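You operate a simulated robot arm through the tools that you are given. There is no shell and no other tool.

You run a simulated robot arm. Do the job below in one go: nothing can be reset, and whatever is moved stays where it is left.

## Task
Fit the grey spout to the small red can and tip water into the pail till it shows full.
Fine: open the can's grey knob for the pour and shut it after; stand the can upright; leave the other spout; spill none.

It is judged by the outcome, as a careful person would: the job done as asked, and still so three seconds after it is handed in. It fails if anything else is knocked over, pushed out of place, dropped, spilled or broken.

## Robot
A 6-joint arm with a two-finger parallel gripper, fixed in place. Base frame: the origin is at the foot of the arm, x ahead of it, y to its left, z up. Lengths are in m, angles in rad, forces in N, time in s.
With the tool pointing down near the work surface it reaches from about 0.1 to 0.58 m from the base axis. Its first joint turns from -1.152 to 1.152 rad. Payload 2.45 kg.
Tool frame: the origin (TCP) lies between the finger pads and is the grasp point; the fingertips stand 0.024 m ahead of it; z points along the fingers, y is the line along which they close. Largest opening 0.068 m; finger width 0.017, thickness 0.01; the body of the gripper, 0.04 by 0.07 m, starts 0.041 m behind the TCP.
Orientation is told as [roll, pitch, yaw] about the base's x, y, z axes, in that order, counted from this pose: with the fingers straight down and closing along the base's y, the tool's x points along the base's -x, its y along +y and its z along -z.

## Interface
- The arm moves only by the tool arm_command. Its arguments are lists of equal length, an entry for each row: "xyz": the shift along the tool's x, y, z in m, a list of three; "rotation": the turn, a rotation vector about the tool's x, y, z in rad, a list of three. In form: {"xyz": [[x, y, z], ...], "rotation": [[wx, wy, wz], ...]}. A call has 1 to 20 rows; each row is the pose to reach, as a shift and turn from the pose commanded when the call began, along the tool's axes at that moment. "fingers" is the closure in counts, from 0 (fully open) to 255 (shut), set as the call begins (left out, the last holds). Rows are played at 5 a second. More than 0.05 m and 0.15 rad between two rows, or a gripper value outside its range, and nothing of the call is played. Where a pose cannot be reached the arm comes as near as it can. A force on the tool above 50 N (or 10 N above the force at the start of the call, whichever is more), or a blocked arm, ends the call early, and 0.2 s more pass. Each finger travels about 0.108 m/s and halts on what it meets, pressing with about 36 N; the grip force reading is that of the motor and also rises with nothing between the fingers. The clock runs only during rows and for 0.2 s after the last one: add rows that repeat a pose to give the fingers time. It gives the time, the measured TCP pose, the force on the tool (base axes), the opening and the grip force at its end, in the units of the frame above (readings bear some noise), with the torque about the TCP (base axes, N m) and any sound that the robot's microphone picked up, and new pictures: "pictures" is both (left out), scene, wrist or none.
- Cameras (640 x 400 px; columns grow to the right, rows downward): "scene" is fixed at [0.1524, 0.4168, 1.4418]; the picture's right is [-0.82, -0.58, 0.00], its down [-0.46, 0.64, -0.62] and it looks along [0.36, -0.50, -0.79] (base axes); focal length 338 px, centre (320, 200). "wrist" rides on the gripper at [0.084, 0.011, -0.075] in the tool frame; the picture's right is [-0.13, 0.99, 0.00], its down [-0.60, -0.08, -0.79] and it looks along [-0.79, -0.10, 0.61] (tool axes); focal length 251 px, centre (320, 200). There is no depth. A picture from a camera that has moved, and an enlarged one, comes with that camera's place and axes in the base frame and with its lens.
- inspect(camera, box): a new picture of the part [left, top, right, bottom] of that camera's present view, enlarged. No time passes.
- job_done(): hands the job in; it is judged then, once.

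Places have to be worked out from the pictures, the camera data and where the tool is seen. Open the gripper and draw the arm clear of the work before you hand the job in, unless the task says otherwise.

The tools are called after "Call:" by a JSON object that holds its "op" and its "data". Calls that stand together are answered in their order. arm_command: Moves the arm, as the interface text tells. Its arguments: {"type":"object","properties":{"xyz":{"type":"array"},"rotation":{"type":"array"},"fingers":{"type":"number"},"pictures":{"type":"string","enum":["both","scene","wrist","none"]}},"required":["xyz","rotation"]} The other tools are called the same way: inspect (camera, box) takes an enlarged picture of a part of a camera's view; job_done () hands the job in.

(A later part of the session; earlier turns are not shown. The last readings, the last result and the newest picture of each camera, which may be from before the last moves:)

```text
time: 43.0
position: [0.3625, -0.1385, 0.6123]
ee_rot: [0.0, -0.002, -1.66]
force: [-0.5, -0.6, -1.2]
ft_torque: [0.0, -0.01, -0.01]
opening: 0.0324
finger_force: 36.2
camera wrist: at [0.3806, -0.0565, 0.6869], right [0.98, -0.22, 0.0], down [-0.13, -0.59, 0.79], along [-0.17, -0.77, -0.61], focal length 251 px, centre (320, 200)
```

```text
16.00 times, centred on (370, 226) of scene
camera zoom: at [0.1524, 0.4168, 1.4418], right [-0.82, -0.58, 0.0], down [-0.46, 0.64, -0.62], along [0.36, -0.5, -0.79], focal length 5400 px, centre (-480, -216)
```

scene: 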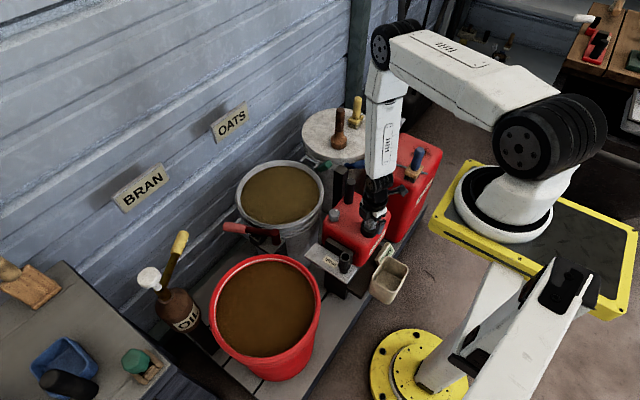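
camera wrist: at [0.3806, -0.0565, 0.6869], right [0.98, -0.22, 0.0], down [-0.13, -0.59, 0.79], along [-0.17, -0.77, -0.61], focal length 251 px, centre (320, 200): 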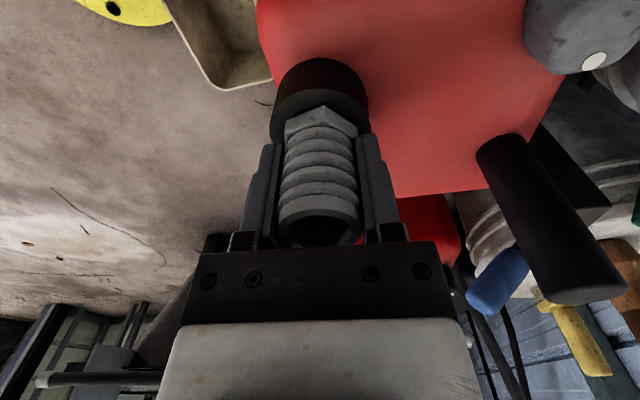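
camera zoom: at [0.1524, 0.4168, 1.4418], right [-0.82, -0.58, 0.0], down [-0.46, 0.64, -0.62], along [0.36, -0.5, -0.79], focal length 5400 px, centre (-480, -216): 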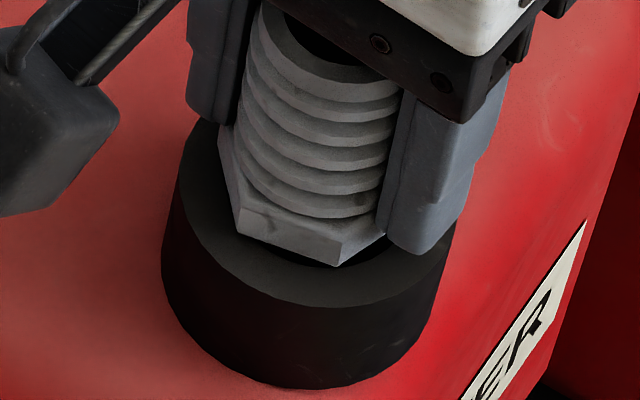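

It lifted freely again, so nothing is locked, although it had seated deeper after the turn. I set it back down with light pressure, let go, and look at its resting height before another clockwise stroke.

Call:
{"op": "arm_command", "data": {"xyz": [[0, 0, 0.0015], [0, 0, 0.003], [0, 0, 0.004], [0, 0, 0.004]], "rotation": [[0, 0, 0], [0, 0, 0], [0, 0, 0], [0, 0, 0]], "fingers": 255, "pictures": "none"}}

Call:
{"op": "arm_command", "data": {"xyz": [[0, 0, 0], [0, 0, 0], [0, 0, 0]], "rotation": [[0, 0, 0], [0, 0, 0], [0, 0, 0]], "fingers": 0, "pictures": "wrist"}}

Call:
{"op": "inspect", "data": {"camera": "wrist", "box": [250, 45, 390, 145]}}

Call:
{"op": "inspect", "data": {"camera": "scene", "box": [354, 214, 386, 238]}}

```text
time: 44.0
position: [0.3616, -0.1394, 0.6083]
ee_rot: [-0.001, -0.001, -1.661]
force: [-12.4, -5.6, 32.2]
ft_torque: [-0.03, -0.16, 0.12]
opening: 0.0328
finger_force: 36.2
```

```text
time: 44.8
position: [0.3631, -0.1385, 0.6077]
ee_rot: [0.0, -0.001, -1.66]
force: [0.3, 0.0, 0.6]
ft_torque: [0.01, 0.01, 0.0]
opening: 0.0678
finger_force: 0.1
camera wrist: at [0.381, -0.0562, 0.6821], right [0.98, -0.22, 0.0], down [-0.13, -0.59, 0.79], along [-0.17, -0.77, -0.61], focal length 251 px, centre (320, 200)
```

wrist: 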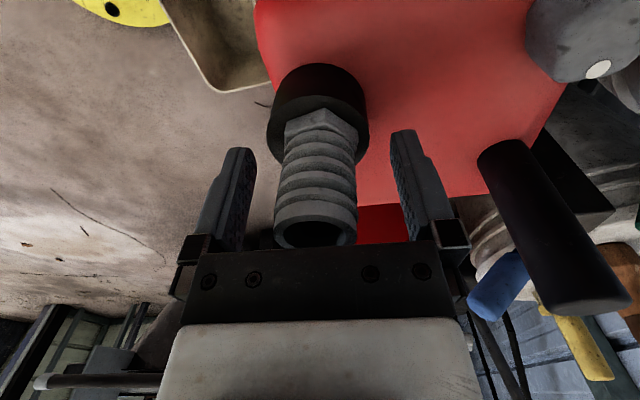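

```text
4.00 times, centred on (320, 95) of wrist
camera zoom: at [0.381, -0.0562, 0.6821], right [0.98, -0.22, 0.0], down [-0.13, -0.59, 0.79], along [-0.17, -0.77, -0.61], focal length 1006 px, centre (320, 620)
```

zoom: 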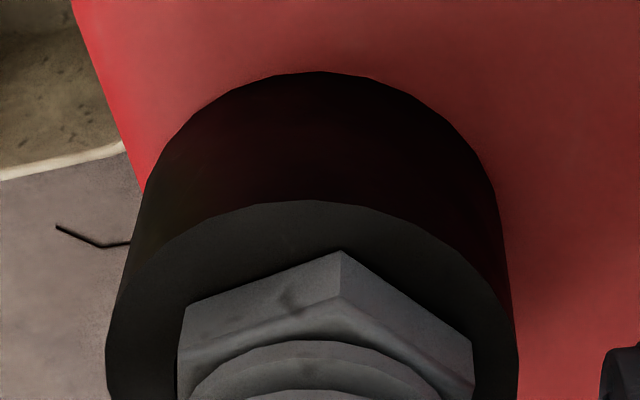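

```text
16.00 times, centred on (370, 226) of scene
camera zoom: at [0.1524, 0.4168, 1.4418], right [-0.82, -0.58, 0.0], down [-0.46, 0.64, -0.62], along [0.36, -0.5, -0.79], focal length 5400 px, centre (-480, -216)
```

zoom: 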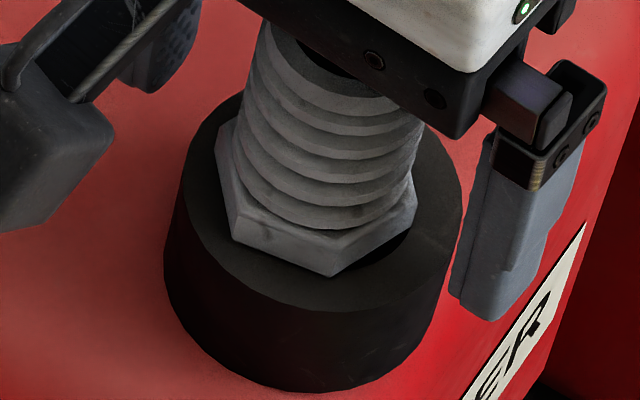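

The spout now sits visibly lower, with the flange almost on the ring. I swing the open gripper back counter-clockwise for a second clockwise stroke.

Call:
{"op": "arm_command", "data": {"xyz": [[0, 0, 0], [0, 0, 0], [0, 0, 0], [0, 0, 0], [0, 0, 0], [0, 0, 0], [0, 0, 0], [0, 0, 0], [0, 0, 0], [0, 0, 0], [0, 0, 0], [0, 0, 0], [0, 0, 0], [0, 0, 0], [0, 0, 0], [0, 0, 0], [0, 0, 0], [0, 0, 0], [0, 0, 0], [0, 0, 0]], "rotation": [[0, 0, -0.14], [0, 0, -0.28], [0, 0, -0.42], [0, 0, -0.56], [0, 0, -0.7], [0, 0, -0.84], [0, 0, -0.98], [0, 0, -1.12], [0, 0, -1.26], [0, 0, -1.4], [0, 0, -1.54], [0, 0, -1.68], [0, 0, -1.82], [0, 0, -1.96], [0, 0, -2.1], [0, 0, -2.24], [0, 0, -2.38], [0, 0, -2.52], [0, 0, -2.66], [0, 0, -2.8]], "fingers": 0, "pictures": "wrist"}}

Call:
{"op": "inspect", "data": {"camera": "wrist", "box": [230, 45, 410, 155]}}

Call:
{"op": "inspect", "data": {"camera": "scene", "box": [354, 214, 386, 238]}}

```text
time: 49.0
position: [0.3631, -0.1382, 0.6075]
ee_rot: [0.0, 0.0, 1.144]
force: [0.0, 0.1, 1.3]
ft_torque: [0.0, 0.0, -0.02]
opening: 0.0684
finger_force: 0.1
camera wrist: at [0.318, -0.2111, 0.683], right [-0.85, 0.53, 0.0], down [0.32, 0.52, 0.79], along [0.42, 0.67, -0.61], focal length 251 px, centre (320, 200)
```

wrist: 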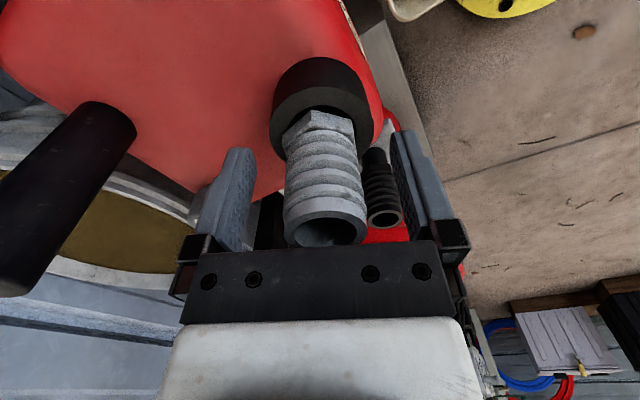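

```text
3.56 times, centred on (320, 100) of wrist
camera zoom: at [0.318, -0.2111, 0.683], right [-0.85, 0.53, 0.0], down [0.32, 0.52, 0.79], along [0.42, 0.67, -0.61], focal length 894 px, centre (320, 556)
```

zoom: 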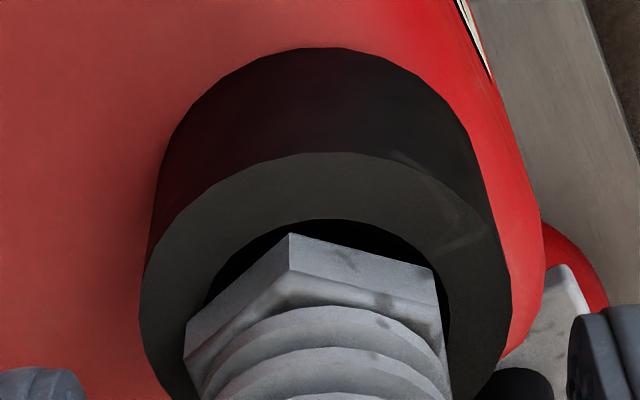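

```text
16.00 times, centred on (370, 226) of scene
camera zoom: at [0.1524, 0.4168, 1.4418], right [-0.82, -0.58, 0.0], down [-0.46, 0.64, -0.62], along [0.36, -0.5, -0.79], focal length 5400 px, centre (-480, -216)
```

zoom: 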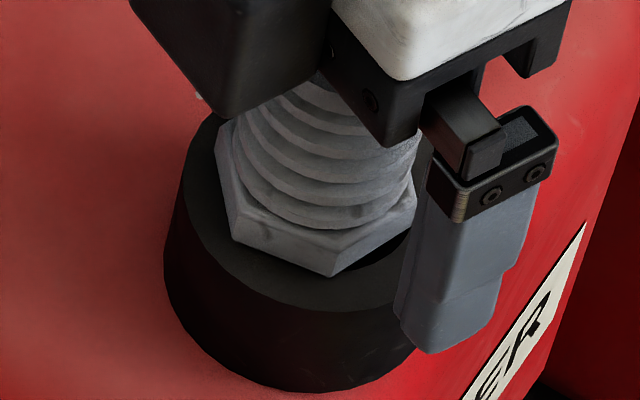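

From this side a gap is visible under the flange, so the spout is still resting about 4 mm high and roughly 2 mm off-centre toward +y. I return the open gripper to yaw 0 so I can regrasp and find the true hole centre by gentle side contact.

Call:
{"op": "arm_command", "data": {"xyz": [[0, 0, 0], [0, 0, 0], [0, 0, 0], [0, 0, 0], [0, 0, 0], [0, 0, 0], [0, 0, 0], [0, 0, 0]], "rotation": [[0, 0, 0.143], [0, 0, 0.286], [0, 0, 0.429], [0, 0, 0.572], [0, 0, 0.715], [0, 0, 0.858], [0, 0, 1.001], [0, 0, 1.144]], "fingers": 0, "pictures": "both"}}

Call:
{"op": "inspect", "data": {"camera": "wrist", "box": [230, 45, 410, 155]}}

Call:
{"op": "inspect", "data": {"camera": "scene", "box": [330, 180, 410, 240]}}

```text
time: 50.8
position: [0.3636, -0.1389, 0.6082]
ee_rot: [0.001, 0.0, -0.008]
force: [0.0, -1.2, -1.2]
ft_torque: [0.02, 0.03, -0.03]
opening: 0.0679
finger_force: 0.0
camera wrist: at [0.2784, -0.1277, 0.6829], right [0.14, 0.99, 0.0], down [0.6, -0.08, 0.79], along [0.79, -0.11, -0.61], focal length 251 px, centre (320, 200)
```

scene: 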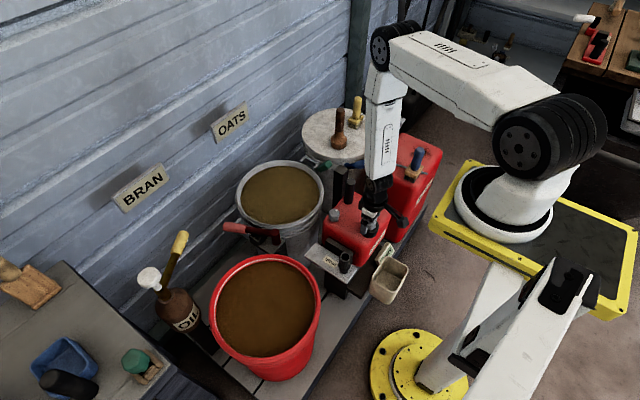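
wrist: 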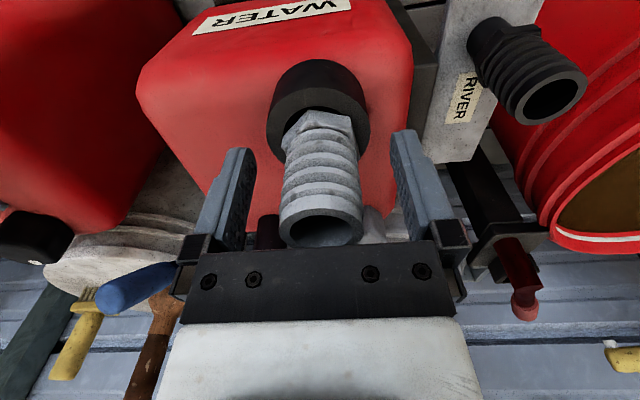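

```text
3.56 times, centred on (320, 100) of wrist
camera zoom: at [0.2784, -0.1277, 0.6829], right [0.14, 0.99, 0.0], down [0.6, -0.08, 0.79], along [0.79, -0.11, -0.61], focal length 894 px, centre (320, 556)
```

zoom: 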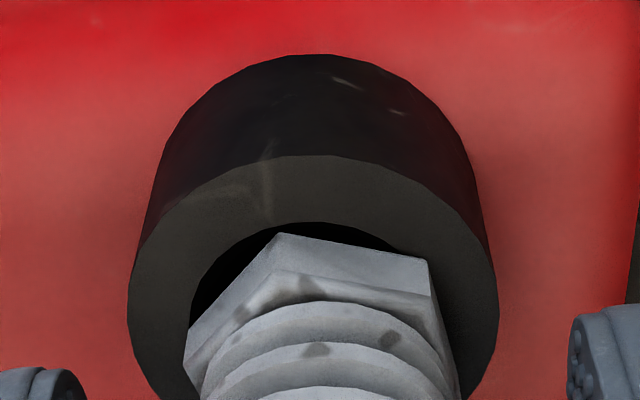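

```text
6.67 times, centred on (370, 210) of scene
camera zoom: at [0.1524, 0.4168, 1.4418], right [-0.82, -0.58, 0.0], down [-0.46, 0.64, -0.62], along [0.36, -0.5, -0.79], focal length 2250 px, centre (-13, 133)
```

zoom: 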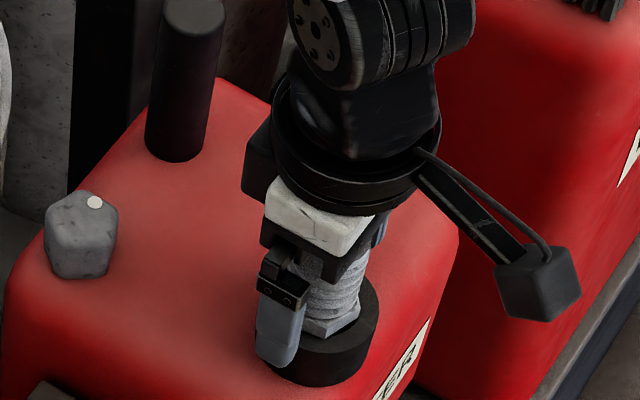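

The released spout leans slightly within its clearance. I raise the gripper 8 mm so the fingertips clear the ring, regrasp the spout higher, and lift it 2 mm off the floor for probing the hole centre.

Call:
{"op": "arm_command", "data": {"xyz": [[0.0005, -0.0005, -0.003], [0.001, -0.001, -0.006], [0.001, -0.001, -0.009]], "rotation": [[0, 0, 0], [0, 0, 0], [0, 0, 0]], "fingers": 0, "pictures": "none"}}

Call:
{"op": "arm_command", "data": {"xyz": [[0, 0, 0], [0, 0, 0], [0, 0, 0], [0, 0, -0.001], [0, 0, -0.002], [0, 0, -0.002]], "rotation": [[0, 0, 0], [0, 0, 0], [0, 0, 0], [0, 0, 0], [0, 0, 0], [0, 0, 0]], "fingers": 255, "pictures": "wrist"}}

Call:
{"op": "inspect", "data": {"camera": "wrist", "box": [240, 35, 400, 245]}}

```text
time: 51.6
position: [0.3629, -0.1399, 0.617]
ee_rot: [0.0, 0.0, -0.003]
force: [0.0, 0.3, -0.2]
ft_torque: [0.01, -0.03, -0.01]
opening: 0.0681
finger_force: 0.0
```

```text
time: 53.0
position: [0.361, -0.1392, 0.6178]
ee_rot: [0.0, -0.001, -0.007]
force: [-0.5, 0.0, -0.5]
ft_torque: [-0.01, 0.08, 0.02]
opening: 0.0326
finger_force: 35.6
camera wrist: at [0.2778, -0.1288, 0.6934], right [0.13, 0.99, 0.0], down [0.6, -0.08, 0.79], along [0.79, -0.11, -0.61], focal length 251 px, centre (320, 200)
```

wrist: 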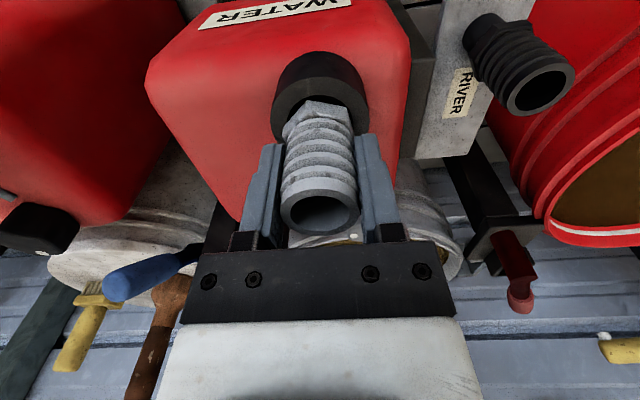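

```text
1.90 times, centred on (320, 140) of wrist
camera zoom: at [0.2778, -0.1288, 0.6934], right [0.13, 0.99, 0.0], down [0.6, -0.08, 0.79], along [0.79, -0.11, -0.61], focal length 479 px, centre (320, 314)
```

zoom: 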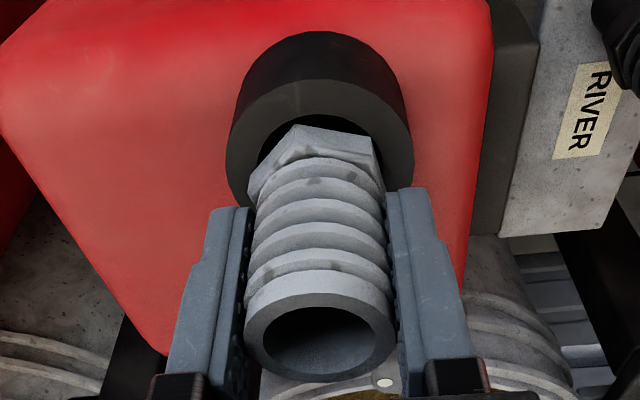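

The spout looks slightly tilted in the grip. I lift it clear of the mouth to check and realign it.

Call:
{"op": "arm_command", "data": {"xyz": [[0, 0, -0.01], [0, 0, -0.025], [0, 0, -0.04], [0, 0, -0.05], [0, 0, -0.05]], "rotation": [[0, 0, 0], [0, 0, 0], [0, 0, 0], [0, 0, 0], [0, 0, 0]], "fingers": 255, "pictures": "both"}}

Call:
{"op": "inspect", "data": {"camera": "wrist", "box": [240, 15, 400, 245]}}

Call:
{"op": "inspect", "data": {"camera": "scene", "box": [345, 185, 395, 235]}}

Call:
{"op": "inspect", "data": {"camera": "wrist", "box": [260, 20, 380, 120]}}

```text
time: 54.2
position: [0.3621, -0.1412, 0.6692]
ee_rot: [0.001, 0.0, -0.004]
force: [-0.1, 0.6, -0.7]
ft_torque: [0.0, 0.01, -0.01]
opening: 0.0325
finger_force: 35.8
camera wrist: at [0.2776, -0.1294, 0.7447], right [0.13, 0.99, 0.0], down [0.6, -0.08, 0.79], along [0.79, -0.11, -0.61], focal length 251 px, centre (320, 200)
```

scene: 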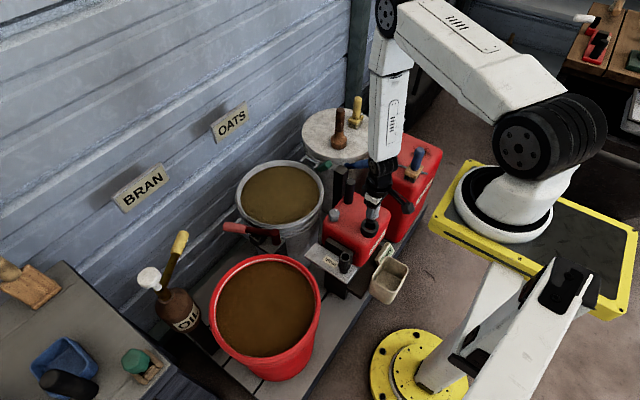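
wrist: 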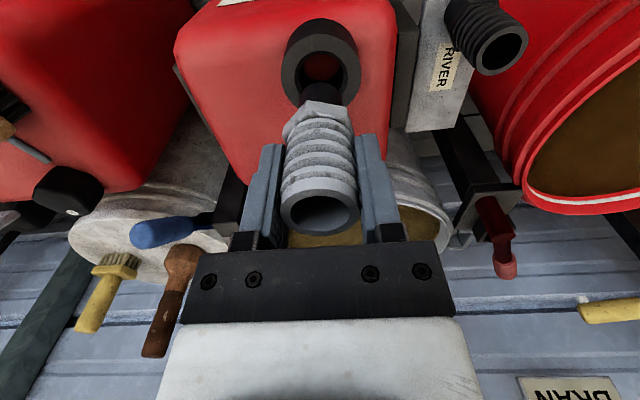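

```text
1.74 times, centred on (320, 130) of wrist
camera zoom: at [0.2776, -0.1294, 0.7447], right [0.13, 0.99, 0.0], down [0.6, -0.08, 0.79], along [0.79, -0.11, -0.61], focal length 437 px, centre (320, 322)
```

zoom: 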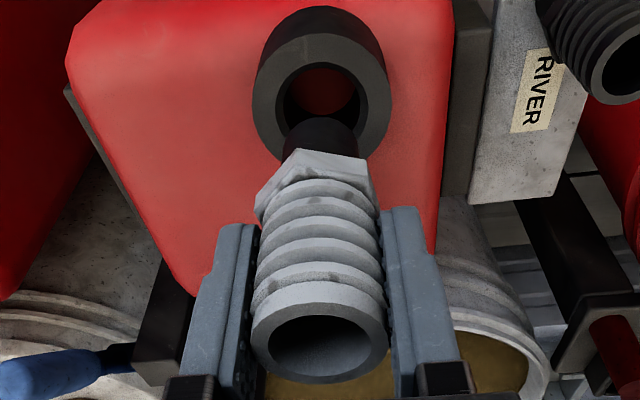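

```text
8.00 times, centred on (370, 210) of scene
camera zoom: at [0.1524, 0.4168, 1.4418], right [-0.82, -0.58, 0.0], down [-0.46, 0.64, -0.62], along [0.36, -0.5, -0.79], focal length 2700 px, centre (-80, 120)
```

zoom: 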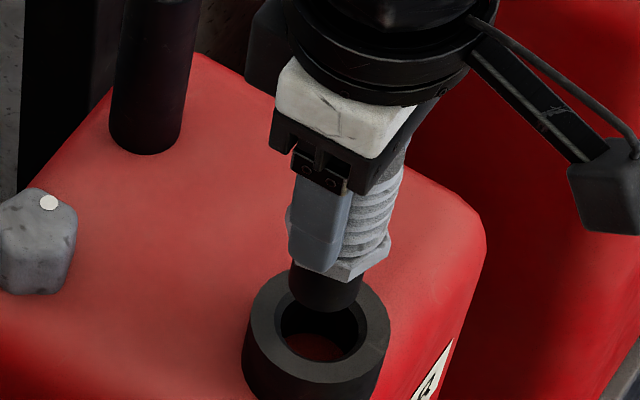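

```text
4.00 times, centred on (320, 70) of wrist
camera zoom: at [0.2776, -0.1294, 0.7447], right [0.13, 0.99, 0.0], down [0.6, -0.08, 0.79], along [0.79, -0.11, -0.61], focal length 1006 px, centre (320, 720)
```

zoom: 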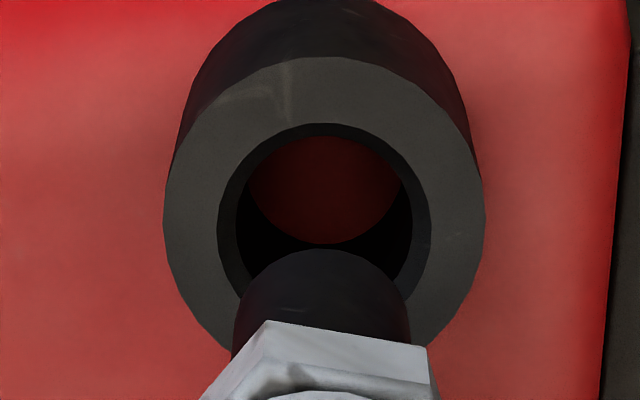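

Outside the mouth the spout hangs straight, and both views put it within about 0.5 mm of the hole centre. I lower it straight back to about 2 mm above the floor of the socket.

Call:
{"op": "arm_command", "data": {"xyz": [[0, 0, 0.015], [0, 0, 0.028], [0, 0, 0.04], [0, 0, 0.046], [0, 0, 0.049], [0, 0, 0.049]], "rotation": [[0, 0, 0], [0, 0, 0], [0, 0, 0], [0, 0, 0], [0, 0, 0], [0, 0, 0]], "fingers": 255, "pictures": "none"}}

Call:
{"op": "arm_command", "data": {"xyz": [[0, 0.001, 0], [0, 0.002, 0], [0, 0.002, 0]], "rotation": [[0, 0, 0], [0, 0, 0], [0, 0, 0]], "fingers": 255, "pictures": "none"}}

Call:
{"op": "arm_command", "data": {"xyz": [[0, -0.002, 0], [0, -0.004, 0], [0, -0.004, 0]], "rotation": [[0, 0, 0], [0, 0, 0], [0, 0, 0]], "fingers": 255, "pictures": "none"}}

Call:
{"op": "arm_command", "data": {"xyz": [[0, 0.002, 0], [0.001, 0.002, 0], [0.002, 0.002, 0], [0.002, 0.002, 0]], "rotation": [[0, 0, 0], [0, 0, 0], [0, 0, 0], [0, 0, 0]], "fingers": 255, "pictures": "none"}}

Call:
{"op": "arm_command", "data": {"xyz": [[-0.002, 0, 0], [-0.004, 0, 0], [-0.004, 0, 0]], "rotation": [[0, 0, 0], [0, 0, 0], [0, 0, 0]], "fingers": 255, "pictures": "none"}}

```text
time: 55.6
position: [0.3634, -0.1409, 0.62]
ee_rot: [0.0, 0.001, -0.004]
force: [-3.5, -1.1, 9.1]
ft_torque: [-0.01, 0.3, 0.01]
opening: 0.0325
finger_force: 36.3
```

```text
time: 56.4
position: [0.3616, -0.1379, 0.6197]
ee_rot: [-0.001, -0.001, -0.003]
force: [2.2, -1.1, 4.9]
ft_torque: [-0.03, -0.03, -0.03]
opening: 0.0326
finger_force: 36.4
```

```text
time: 57.2
position: [0.3609, -0.1419, 0.6205]
ee_rot: [-0.001, 0.002, -0.003]
force: [-0.3, 0.2, 0.7]
ft_torque: [0.04, 0.05, 0.01]
opening: 0.0328
finger_force: 35.6
```

```text
time: 58.2
position: [0.3613, -0.1402, 0.6197]
ee_rot: [0.0, -0.001, -0.004]
force: [-0.1, -0.2, -0.8]
ft_torque: [0.01, 0.01, 0.01]
opening: 0.0324
finger_force: 35.9
```

```text
time: 59.0
position: [0.3636, -0.141, 0.6197]
ee_rot: [0.002, 0.001, -0.004]
force: [0.9, 0.4, -0.8]
ft_torque: [-0.02, 0.01, -0.02]
opening: 0.0322
finger_force: 36.6
```

Contact came about 2 mm earlier than before and then vanished while I moved sideways, so the stop depends on position. I look at the joint now.

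Call:
{"op": "inspect", "data": {"camera": "wrist", "box": [250, 45, 390, 145]}}

Call:
{"op": "inspect", "data": {"camera": "scene", "box": [354, 208, 386, 238]}}

```text
4.00 times, centred on (320, 95) of wrist
camera zoom: at [0.28, -0.1292, 0.6953], right [0.13, 0.99, 0.0], down [0.6, -0.08, 0.79], along [0.79, -0.11, -0.61], focal length 1006 px, centre (320, 620)
```

zoom: 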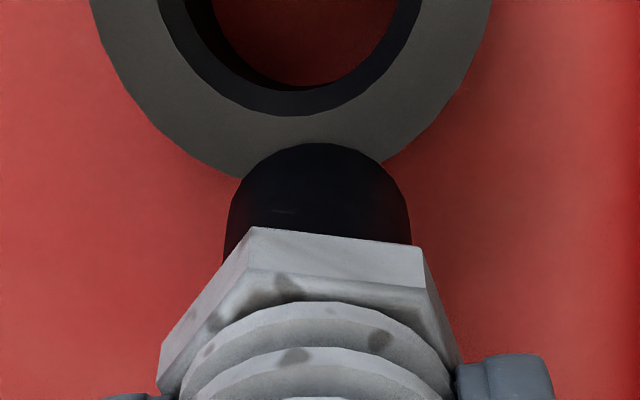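

```text
13.33 times, centred on (370, 223) of scene
camera zoom: at [0.1524, 0.4168, 1.4418], right [-0.82, -0.58, 0.0], down [-0.46, 0.64, -0.62], along [0.36, -0.5, -0.79], focal length 4500 px, centre (-347, -107)
```

zoom: 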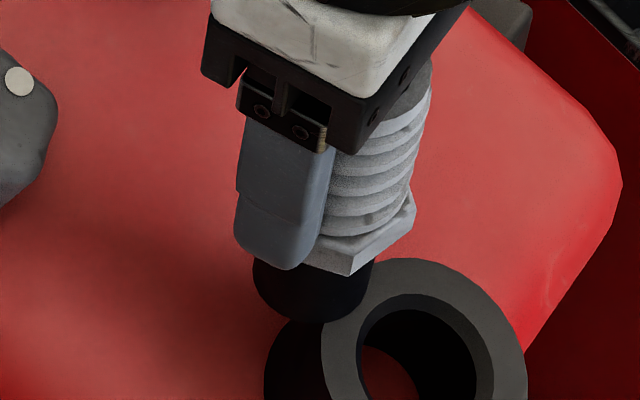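

The mouth ring is now displaced and tilted — the can seems to have moved. I look at the whole scene at once before doing anything else.

Call:
{"op": "inspect", "data": {"camera": "scene", "box": [280, 130, 460, 310]}}

Call:
{"op": "inspect", "data": {"camera": "wrist", "box": [0, 0, 640, 400]}}

```text
2.22 times, centred on (370, 220) of scene
camera zoom: at [0.1524, 0.4168, 1.4418], right [-0.82, -0.58, 0.0], down [-0.46, 0.64, -0.62], along [0.36, -0.5, -0.79], focal length 750 px, centre (209, 156)
```

zoom: 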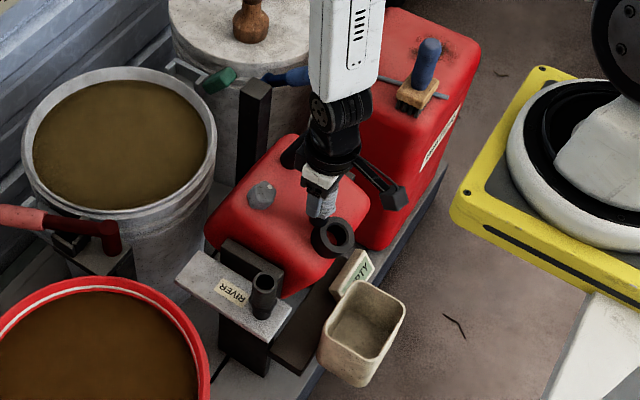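

```text
1.00 times, centred on (320, 200) of wrist (not enlarged: the box is as wide or as high as the picture)
camera zoom: at [0.28, -0.1292, 0.6953], right [0.13, 0.99, 0.0], down [0.6, -0.08, 0.79], along [0.79, -0.11, -0.61], focal length 251 px, centre (320, 200)
```

zoom: 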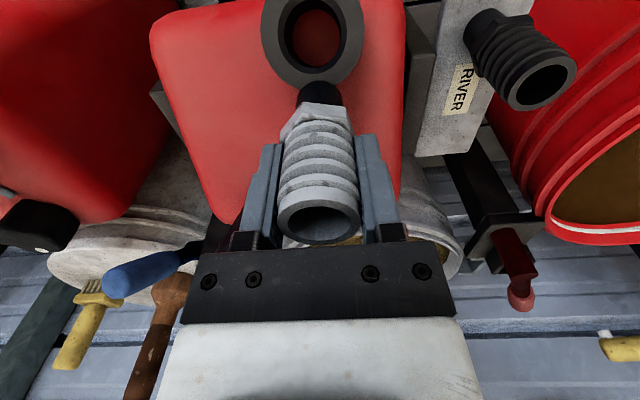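

The can has tilted forward in its rack (its mouth moved about 27 mm toward -x and 43 mm down) — my pressing has been rotating it, so it evidently pivots. I inspect details before moving anything.

Call:
{"op": "inspect", "data": {"camera": "scene", "box": [320, 170, 420, 260]}}

Call:
{"op": "inspect", "data": {"camera": "wrist", "box": [130, 0, 450, 200]}}

Call:
{"op": "inspect", "data": {"camera": "scene", "box": [345, 220, 425, 310]}}

```text
4.44 times, centred on (370, 215) of scene
camera zoom: at [0.1524, 0.4168, 1.4418], right [-0.82, -0.58, 0.0], down [-0.46, 0.64, -0.62], along [0.36, -0.5, -0.79], focal length 1500 px, centre (98, 133)
```

zoom: 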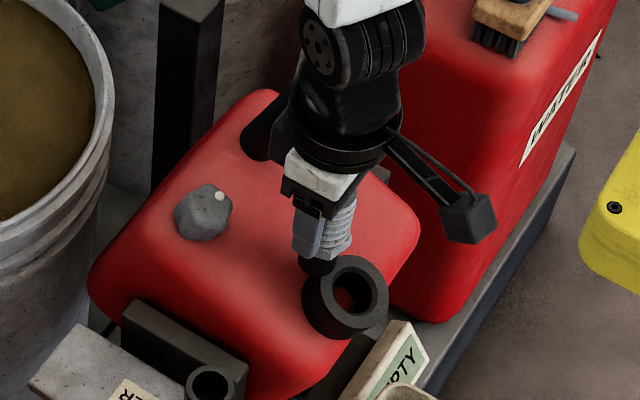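

```text
2.00 times, centred on (290, 100) of wrist
camera zoom: at [0.28, -0.1292, 0.6953], right [0.13, 0.99, 0.0], down [0.6, -0.08, 0.79], along [0.79, -0.11, -0.61], focal length 503 px, centre (380, 400)
```

zoom: 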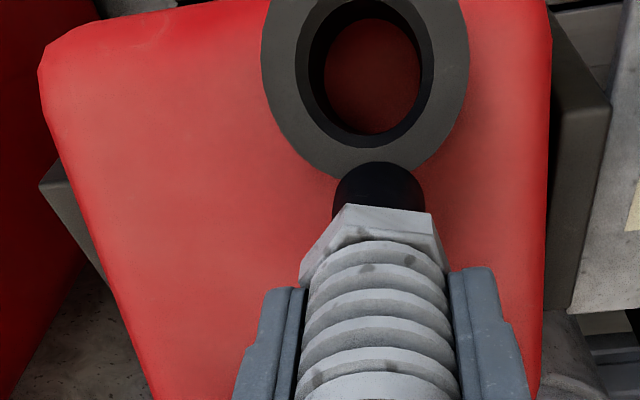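

```text
4.44 times, centred on (385, 265) of scene
camera zoom: at [0.1524, 0.4168, 1.4418], right [-0.82, -0.58, 0.0], down [-0.46, 0.64, -0.62], along [0.36, -0.5, -0.79], focal length 1500 px, centre (31, -89)
```

zoom: 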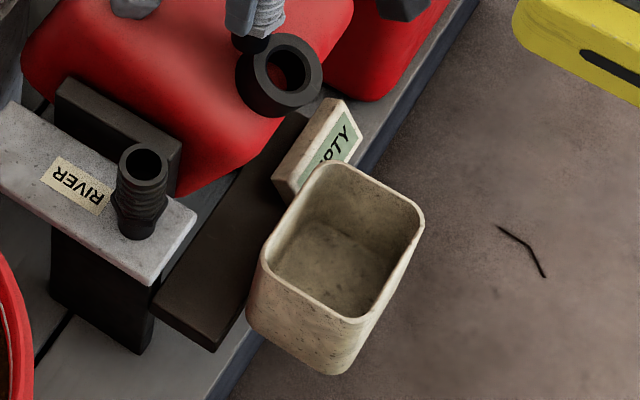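

The can sits in a tilting cradle and has swung about 25° forward; pail and floor are still dry. I lift the spout straight up away from it and check at once whether the can holds still.

Call:
{"op": "arm_command", "data": {"xyz": [[0, 0, -0.03], [0, 0, -0.06]], "rotation": [[0, 0, 0], [0, 0, 0]], "fingers": 255, "pictures": "both"}}

Call:
{"op": "inspect", "data": {"camera": "scene", "box": [320, 170, 420, 260]}}

```text
time: 59.6
position: [0.3634, -0.1428, 0.6812]
ee_rot: [-0.001, 0.0, -0.004]
force: [-0.1, 0.0, -1.7]
ft_torque: [0.0, 0.0, -0.01]
opening: 0.0324
finger_force: 36.2
camera wrist: at [0.2785, -0.1305, 0.7569], right [0.13, 0.99, 0.0], down [0.6, -0.08, 0.79], along [0.79, -0.11, -0.61], focal length 251 px, centre (320, 200)
```

scene: 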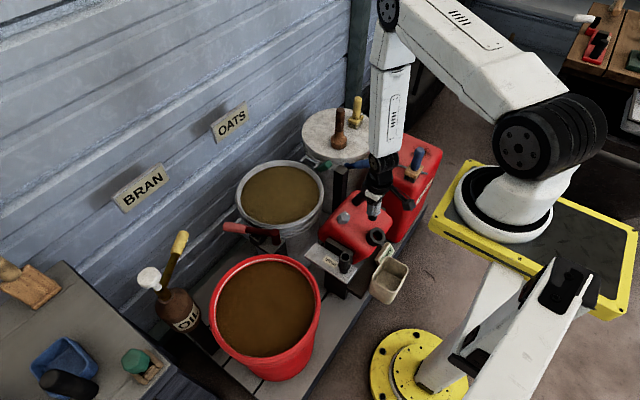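
wrist: 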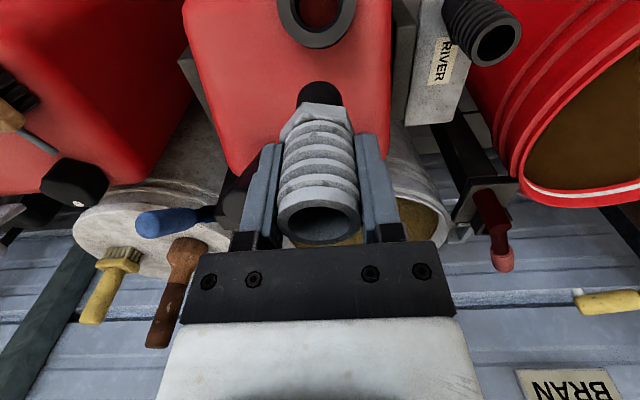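

```text
4.44 times, centred on (370, 215) of scene
camera zoom: at [0.1524, 0.4168, 1.4418], right [-0.82, -0.58, 0.0], down [-0.46, 0.64, -0.62], along [0.36, -0.5, -0.79], focal length 1500 px, centre (98, 133)
```

zoom: 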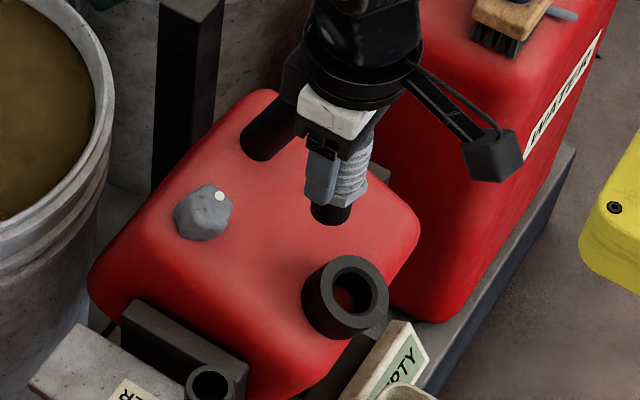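

The can stays put at its tilt, so it is held by friction. I carry the spout back to its hole in the shelf so the gripper is free to set the can upright by its handle.

Call:
{"op": "arm_command", "data": {"xyz": [[-0.002, 0, -0.03], [-0.0211, 0.0255, -0.03], [-0.0422, 0.051, -0.03], [-0.0633, 0.0765, -0.03], [-0.0844, 0.102, -0.03], [-0.1055, 0.1275, -0.03], [-0.1055, 0.1275, -0.03]], "rotation": [[0, 0, 0], [0, 0, 0], [0, 0, 0], [0, 0, 0], [0, 0, 0], [0, 0, 0], [0, 0, 0]], "fingers": 255, "pictures": "both"}}

Call:
{"op": "inspect", "data": {"camera": "wrist", "box": [250, 0, 390, 120]}}

Call:
{"op": "inspect", "data": {"camera": "scene", "box": [295, 180, 395, 270]}}

```text
time: 61.2
position: [0.4691, -0.0128, 0.7093]
ee_rot: [0.0, 0.002, -0.004]
force: [-0.5, -0.6, -1.0]
ft_torque: [0.02, 0.02, -0.01]
opening: 0.0325
finger_force: 36.4
camera wrist: at [0.3853, -0.0016, 0.7854], right [0.13, 0.99, 0.0], down [0.6, -0.08, 0.79], along [0.79, -0.11, -0.61], focal length 251 px, centre (320, 200)
```

scene: 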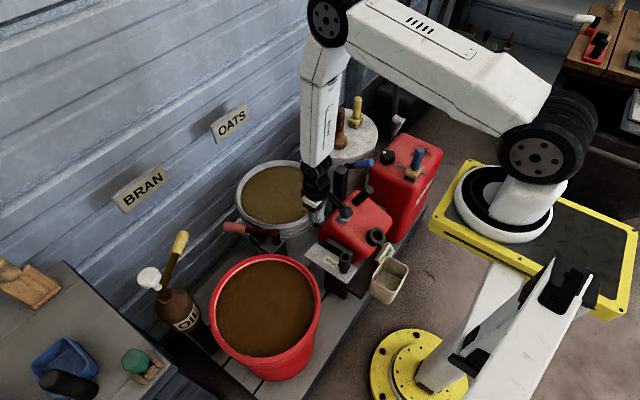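
wrist: 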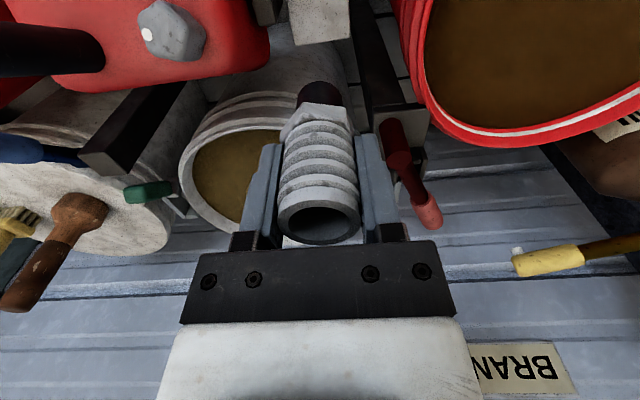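

```text
3.33 times, centred on (320, 60) of wrist
camera zoom: at [0.3853, -0.0016, 0.7854], right [0.13, 0.99, 0.0], down [0.6, -0.08, 0.79], along [0.79, -0.11, -0.61], focal length 838 px, centre (320, 667)
```

zoom: 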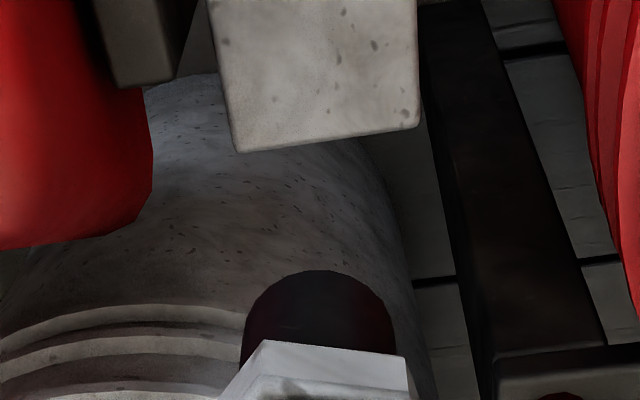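

```text
4.44 times, centred on (345, 225) of scene
camera zoom: at [0.1524, 0.4168, 1.4418], right [-0.82, -0.58, 0.0], down [-0.46, 0.64, -0.62], along [0.36, -0.5, -0.79], focal length 1500 px, centre (209, 89)
```

zoom: 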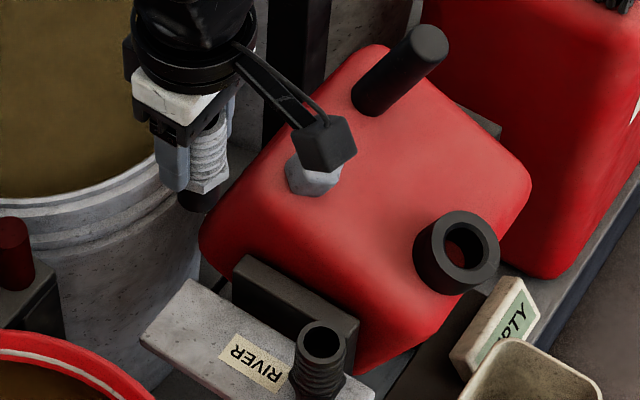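

The shelf is plain with no hole: the spout just stands there on its flat stem. I lower it back onto its original spot at (0.469,-0.015), expecting touch-down near TCP z 0.540.

Call:
{"op": "arm_command", "data": {"xyz": [[0, -0.0025, 0.04], [0, -0.0025, 0.08], [0, -0.0025, 0.12], [0, -0.0025, 0.15], [0, -0.0025, 0.16], [0, -0.0025, 0.16]], "rotation": [[0, 0, 0], [0, 0, 0], [0, 0, 0], [0, 0, 0], [0, 0, 0], [0, 0, 0]], "fingers": 255, "pictures": "both"}}

Call:
{"op": "inspect", "data": {"camera": "wrist", "box": [250, 20, 390, 120]}}

Call:
{"op": "inspect", "data": {"camera": "scene", "box": [290, 220, 350, 270]}}

```text
time: 62.6
position: [0.47, -0.0158, 0.55]
ee_rot: [-0.001, -0.001, -0.002]
force: [0.4, 0.4, -0.9]
ft_torque: [0.02, 0.02, -0.03]
opening: 0.0324
finger_force: 35.7
camera wrist: at [0.3867, -0.0046, 0.6257], right [0.13, 0.99, 0.0], down [0.6, -0.08, 0.79], along [0.79, -0.11, -0.61], focal length 251 px, centre (320, 200)
```

scene: 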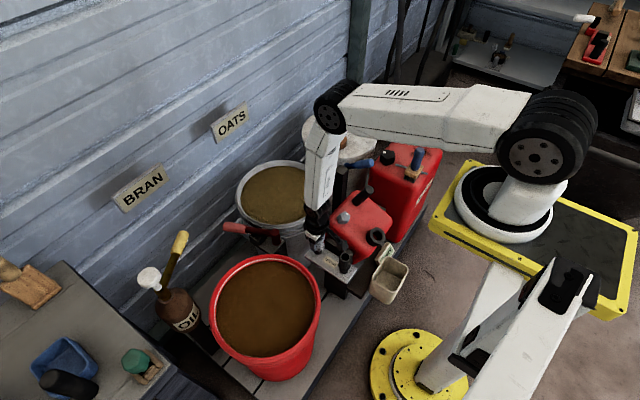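
wrist: 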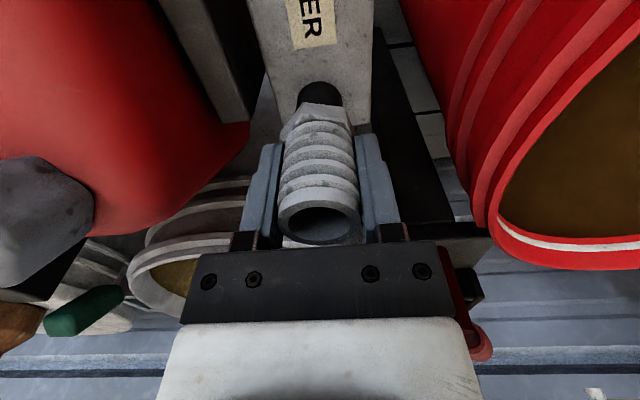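

```text
4.00 times, centred on (320, 70) of wrist
camera zoom: at [0.3867, -0.0046, 0.6257], right [0.13, 0.99, 0.0], down [0.6, -0.08, 0.79], along [0.79, -0.11, -0.61], focal length 1006 px, centre (320, 720)
```

zoom: 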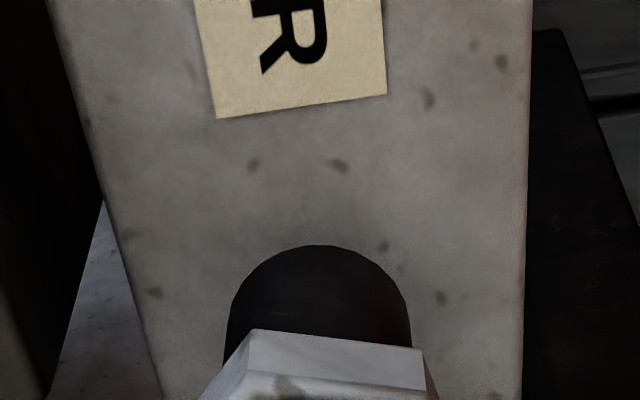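

```text
8.00 times, centred on (320, 245) of scene
camera zoom: at [0.1524, 0.4168, 1.4418], right [-0.82, -0.58, 0.0], down [-0.46, 0.64, -0.62], along [0.36, -0.5, -0.79], focal length 2700 px, centre (320, -160)
```

zoom: 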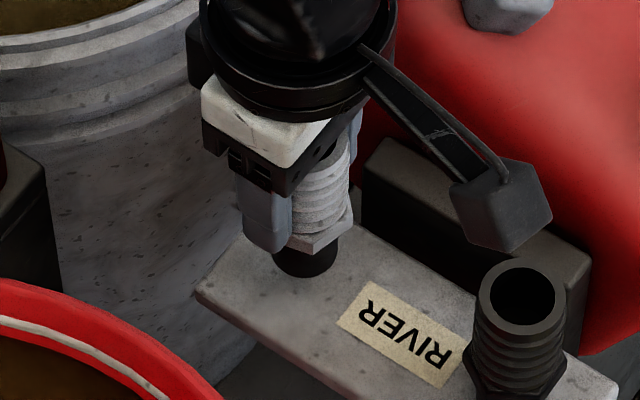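

The stem is just above the shelf on its old spot. I lower in 1 mm steps until it touches.

Call:
{"op": "arm_command", "data": {"xyz": [[0, 0, 0.002], [0, 0, 0.004], [0, 0, 0.006], [0, 0, 0.008], [0, 0, 0.008]], "rotation": [[0, 0, 0], [0, 0, 0], [0, 0, 0], [0, 0, 0], [0, 0, 0]], "fingers": 255, "pictures": "none"}}

```text
time: 63.8
position: [0.4696, -0.0162, 0.5415]
ee_rot: [0.0, 0.001, -0.003]
force: [1.2, 0.0, -1.0]
ft_torque: [0.0, -0.01, 0.03]
opening: 0.0324
finger_force: 35.3
```

Call:
{"op": "arm_command", "data": {"xyz": [[0, 0, 0.001], [0, 0, 0.002], [0, 0, 0.003], [0, 0, 0.003]], "rotation": [[0, 0, 0], [0, 0, 0], [0, 0, 0], [0, 0, 0]], "fingers": 255, "pictures": "none"}}

```text
time: 64.8
position: [0.4695, -0.0159, 0.5364]
ee_rot: [0.0, 0.001, -0.003]
force: [-1.0, -0.1, -1.2]
ft_torque: [0.04, -0.01, 0.02]
opening: 0.0324
finger_force: 36.3
```

No contact yet at z 0.537, lower than expected; I check the picture around the stem's foot before going on.

Call:
{"op": "inspect", "data": {"camera": "wrist", "box": [250, 20, 390, 120]}}

Call:
{"op": "inspect", "data": {"camera": "scene", "box": [295, 225, 345, 265]}}

```text
4.00 times, centred on (320, 70) of wrist
camera zoom: at [0.3856, -0.0046, 0.6133], right [0.13, 0.99, 0.0], down [0.6, -0.08, 0.79], along [0.79, -0.11, -0.61], focal length 1006 px, centre (320, 720)
```

zoom: 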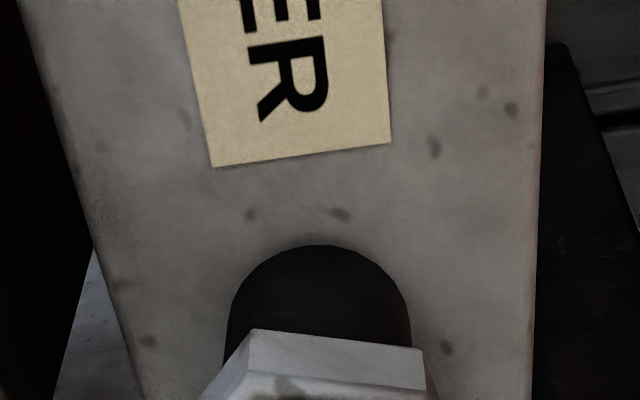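

```text
10.00 times, centred on (320, 245) of scene
camera zoom: at [0.1524, 0.4168, 1.4418], right [-0.82, -0.58, 0.0], down [-0.46, 0.64, -0.62], along [0.36, -0.5, -0.79], focal length 3375 px, centre (320, -250)
```

zoom: 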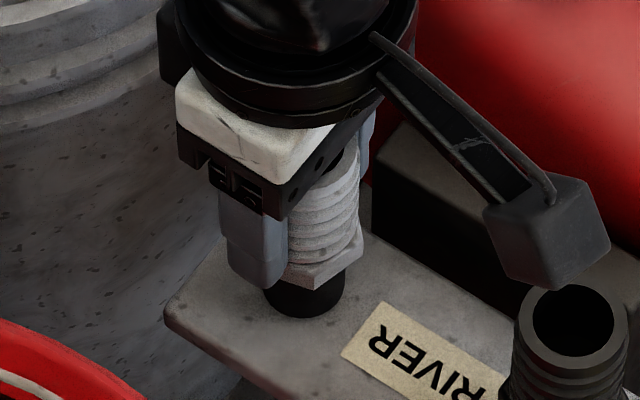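

The stem seems to be nearly touching the shelf. I continue by small steps and watch the force.

Call:
{"op": "arm_command", "data": {"xyz": [[0, 0, 0.001], [0, 0, 0.002], [0, 0, 0.002]], "rotation": [[0, 0, 0], [0, 0, 0], [0, 0, 0]], "fingers": 255, "pictures": "none"}}

```text
time: 65.6
position: [0.4701, -0.0157, 0.5366]
ee_rot: [0.001, 0.0, -0.004]
force: [0.1, 0.8, -1.0]
ft_torque: [-0.03, 0.02, 0.0]
opening: 0.0323
finger_force: 36.1
```

Still free. I lower another 2 mm.

Call:
{"op": "arm_command", "data": {"xyz": [[0, 0, 0.001], [0, 0, 0.002], [0, 0, 0.002]], "rotation": [[0, 0, 0], [0, 0, 0], [0, 0, 0]], "fingers": 255, "pictures": "wrist"}}

Call:
{"op": "inspect", "data": {"camera": "scene", "box": [300, 235, 340, 267]}}

Call:
{"op": "inspect", "data": {"camera": "wrist", "box": [280, 60, 360, 130]}}

```text
time: 66.4
position: [0.4699, -0.0164, 0.5333]
ee_rot: [0.0, 0.0, -0.004]
force: [-0.5, -0.6, -0.9]
ft_torque: [0.05, -0.05, 0.03]
opening: 0.0327
finger_force: 36.3
camera wrist: at [0.3852, -0.0052, 0.6091], right [0.13, 0.99, 0.0], down [0.6, -0.08, 0.79], along [0.79, -0.11, -0.61], focal length 251 px, centre (320, 200)
```

wrist: 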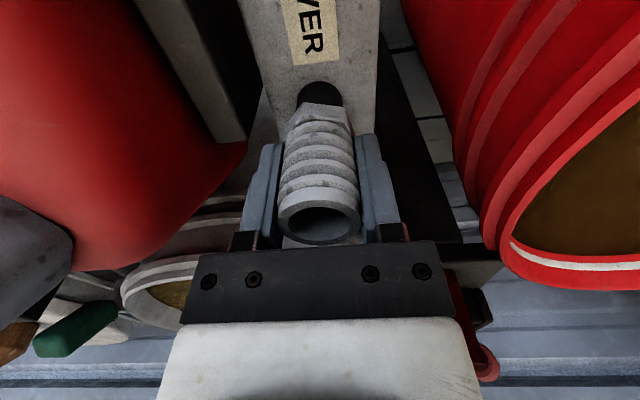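

```text
12.50 times, centred on (320, 251) of scene
camera zoom: at [0.1524, 0.4168, 1.4418], right [-0.82, -0.58, 0.0], down [-0.46, 0.64, -0.62], along [0.36, -0.5, -0.79], focal length 4219 px, centre (320, -438)
```

zoom: 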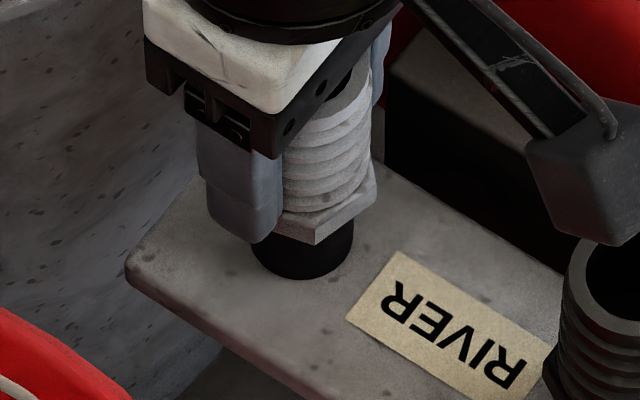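

```text
5.71 times, centred on (320, 95) of wrist
camera zoom: at [0.3852, -0.0052, 0.6091], right [0.13, 0.99, 0.0], down [0.6, -0.08, 0.79], along [0.79, -0.11, -0.61], focal length 1437 px, centre (320, 800)
```

zoom: 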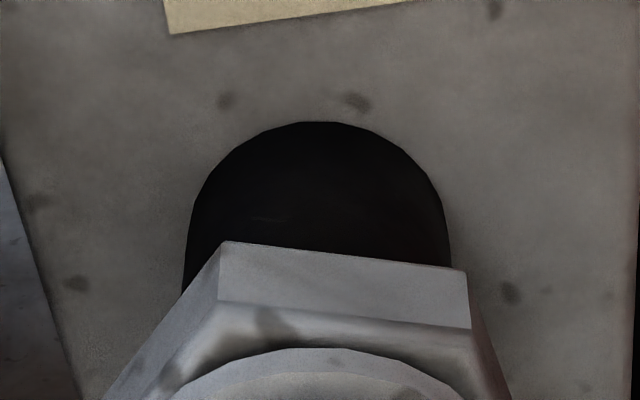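

The stem's foot is now at the same image position as when it originally stood there, so contact should be imminent. I lower one more millimetre at a time.

Call:
{"op": "arm_command", "data": {"xyz": [[0, 0, 0.0007], [0, 0, 0.0014], [0, 0, 0.0014]], "rotation": [[0, 0, 0], [0, 0, 0], [0, 0, 0]], "fingers": 255, "pictures": "none"}}

```text
time: 67.2
position: [0.4698, -0.0151, 0.532]
ee_rot: [-0.001, 0.002, -0.003]
force: [-5.0, -3.1, 21.7]
ft_torque: [-0.12, 0.66, 0.02]
opening: 0.0323
finger_force: 35.9
```

Contact with the shelf. I relieve the pressure and open the gripper gently.

Call:
{"op": "arm_command", "data": {"xyz": [[0, 0, -0.0007], [0, 0, -0.0007]], "rotation": [[0, 0, 0], [0, 0, 0]], "fingers": 255, "pictures": "none"}}

Call:
{"op": "arm_command", "data": {"xyz": [[0, 0, 0], [0, 0, 0], [0, 0, 0]], "rotation": [[0, 0, 0], [0, 0, 0], [0, 0, 0]], "fingers": 90, "pictures": "wrist"}}

Call:
{"op": "inspect", "data": {"camera": "wrist", "box": [240, 40, 400, 250]}}

Call:
{"op": "inspect", "data": {"camera": "scene", "box": [300, 235, 340, 267]}}

```text
time: 67.8
position: [0.4699, -0.0159, 0.5323]
ee_rot: [0.0, -0.003, -0.005]
force: [-0.9, -2.2, 6.0]
ft_torque: [-0.12, 0.2, 0.01]
opening: 0.0324
finger_force: 36.0
```

```text
time: 68.6
position: [0.4695, -0.0165, 0.5338]
ee_rot: [-0.002, -0.002, -0.003]
force: [-1.0, -0.2, -0.9]
ft_torque: [0.0, 0.0, -0.01]
opening: 0.0439
finger_force: 0.1
camera wrist: at [0.3855, -0.0045, 0.6083], right [0.13, 0.99, 0.0], down [0.6, -0.08, 0.79], along [0.79, -0.11, -0.61], focal length 251 px, centre (320, 200)
```

wrist: 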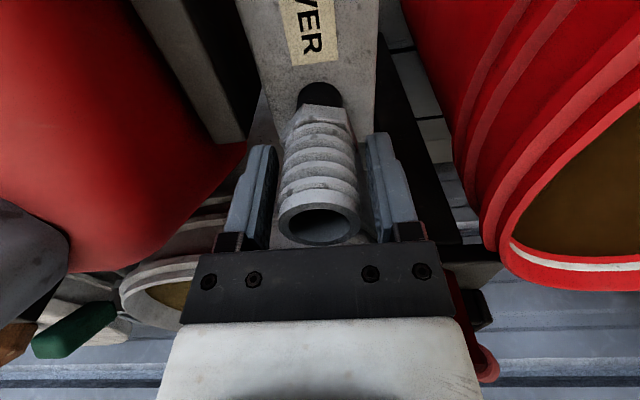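

```text
1.90 times, centred on (320, 145) of wrist
camera zoom: at [0.3855, -0.0045, 0.6083], right [0.13, 0.99, 0.0], down [0.6, -0.08, 0.79], along [0.79, -0.11, -0.61], focal length 479 px, centre (320, 305)
```

zoom: 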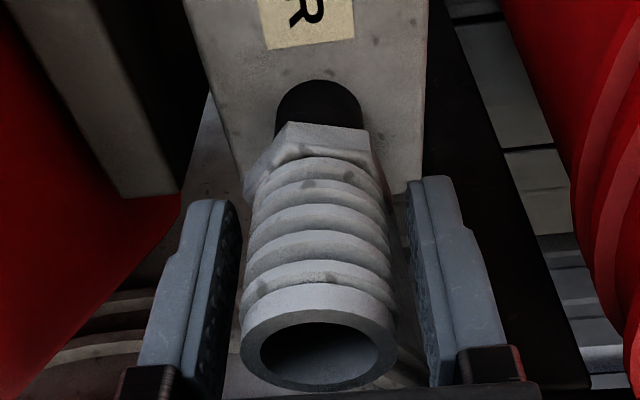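

```text
12.50 times, centred on (320, 251) of scene
camera zoom: at [0.1524, 0.4168, 1.4418], right [-0.82, -0.58, 0.0], down [-0.46, 0.64, -0.62], along [0.36, -0.5, -0.79], focal length 4219 px, centre (320, -438)
```

zoom: 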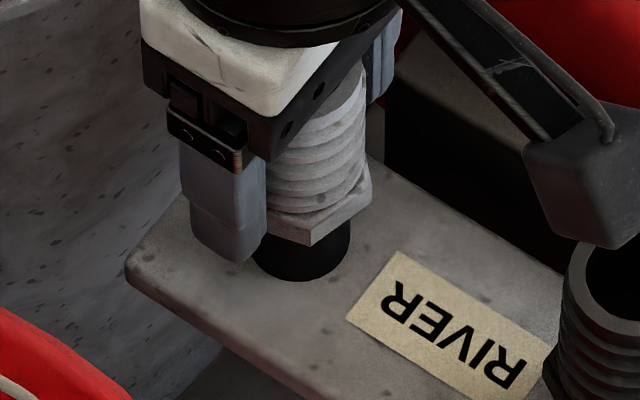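

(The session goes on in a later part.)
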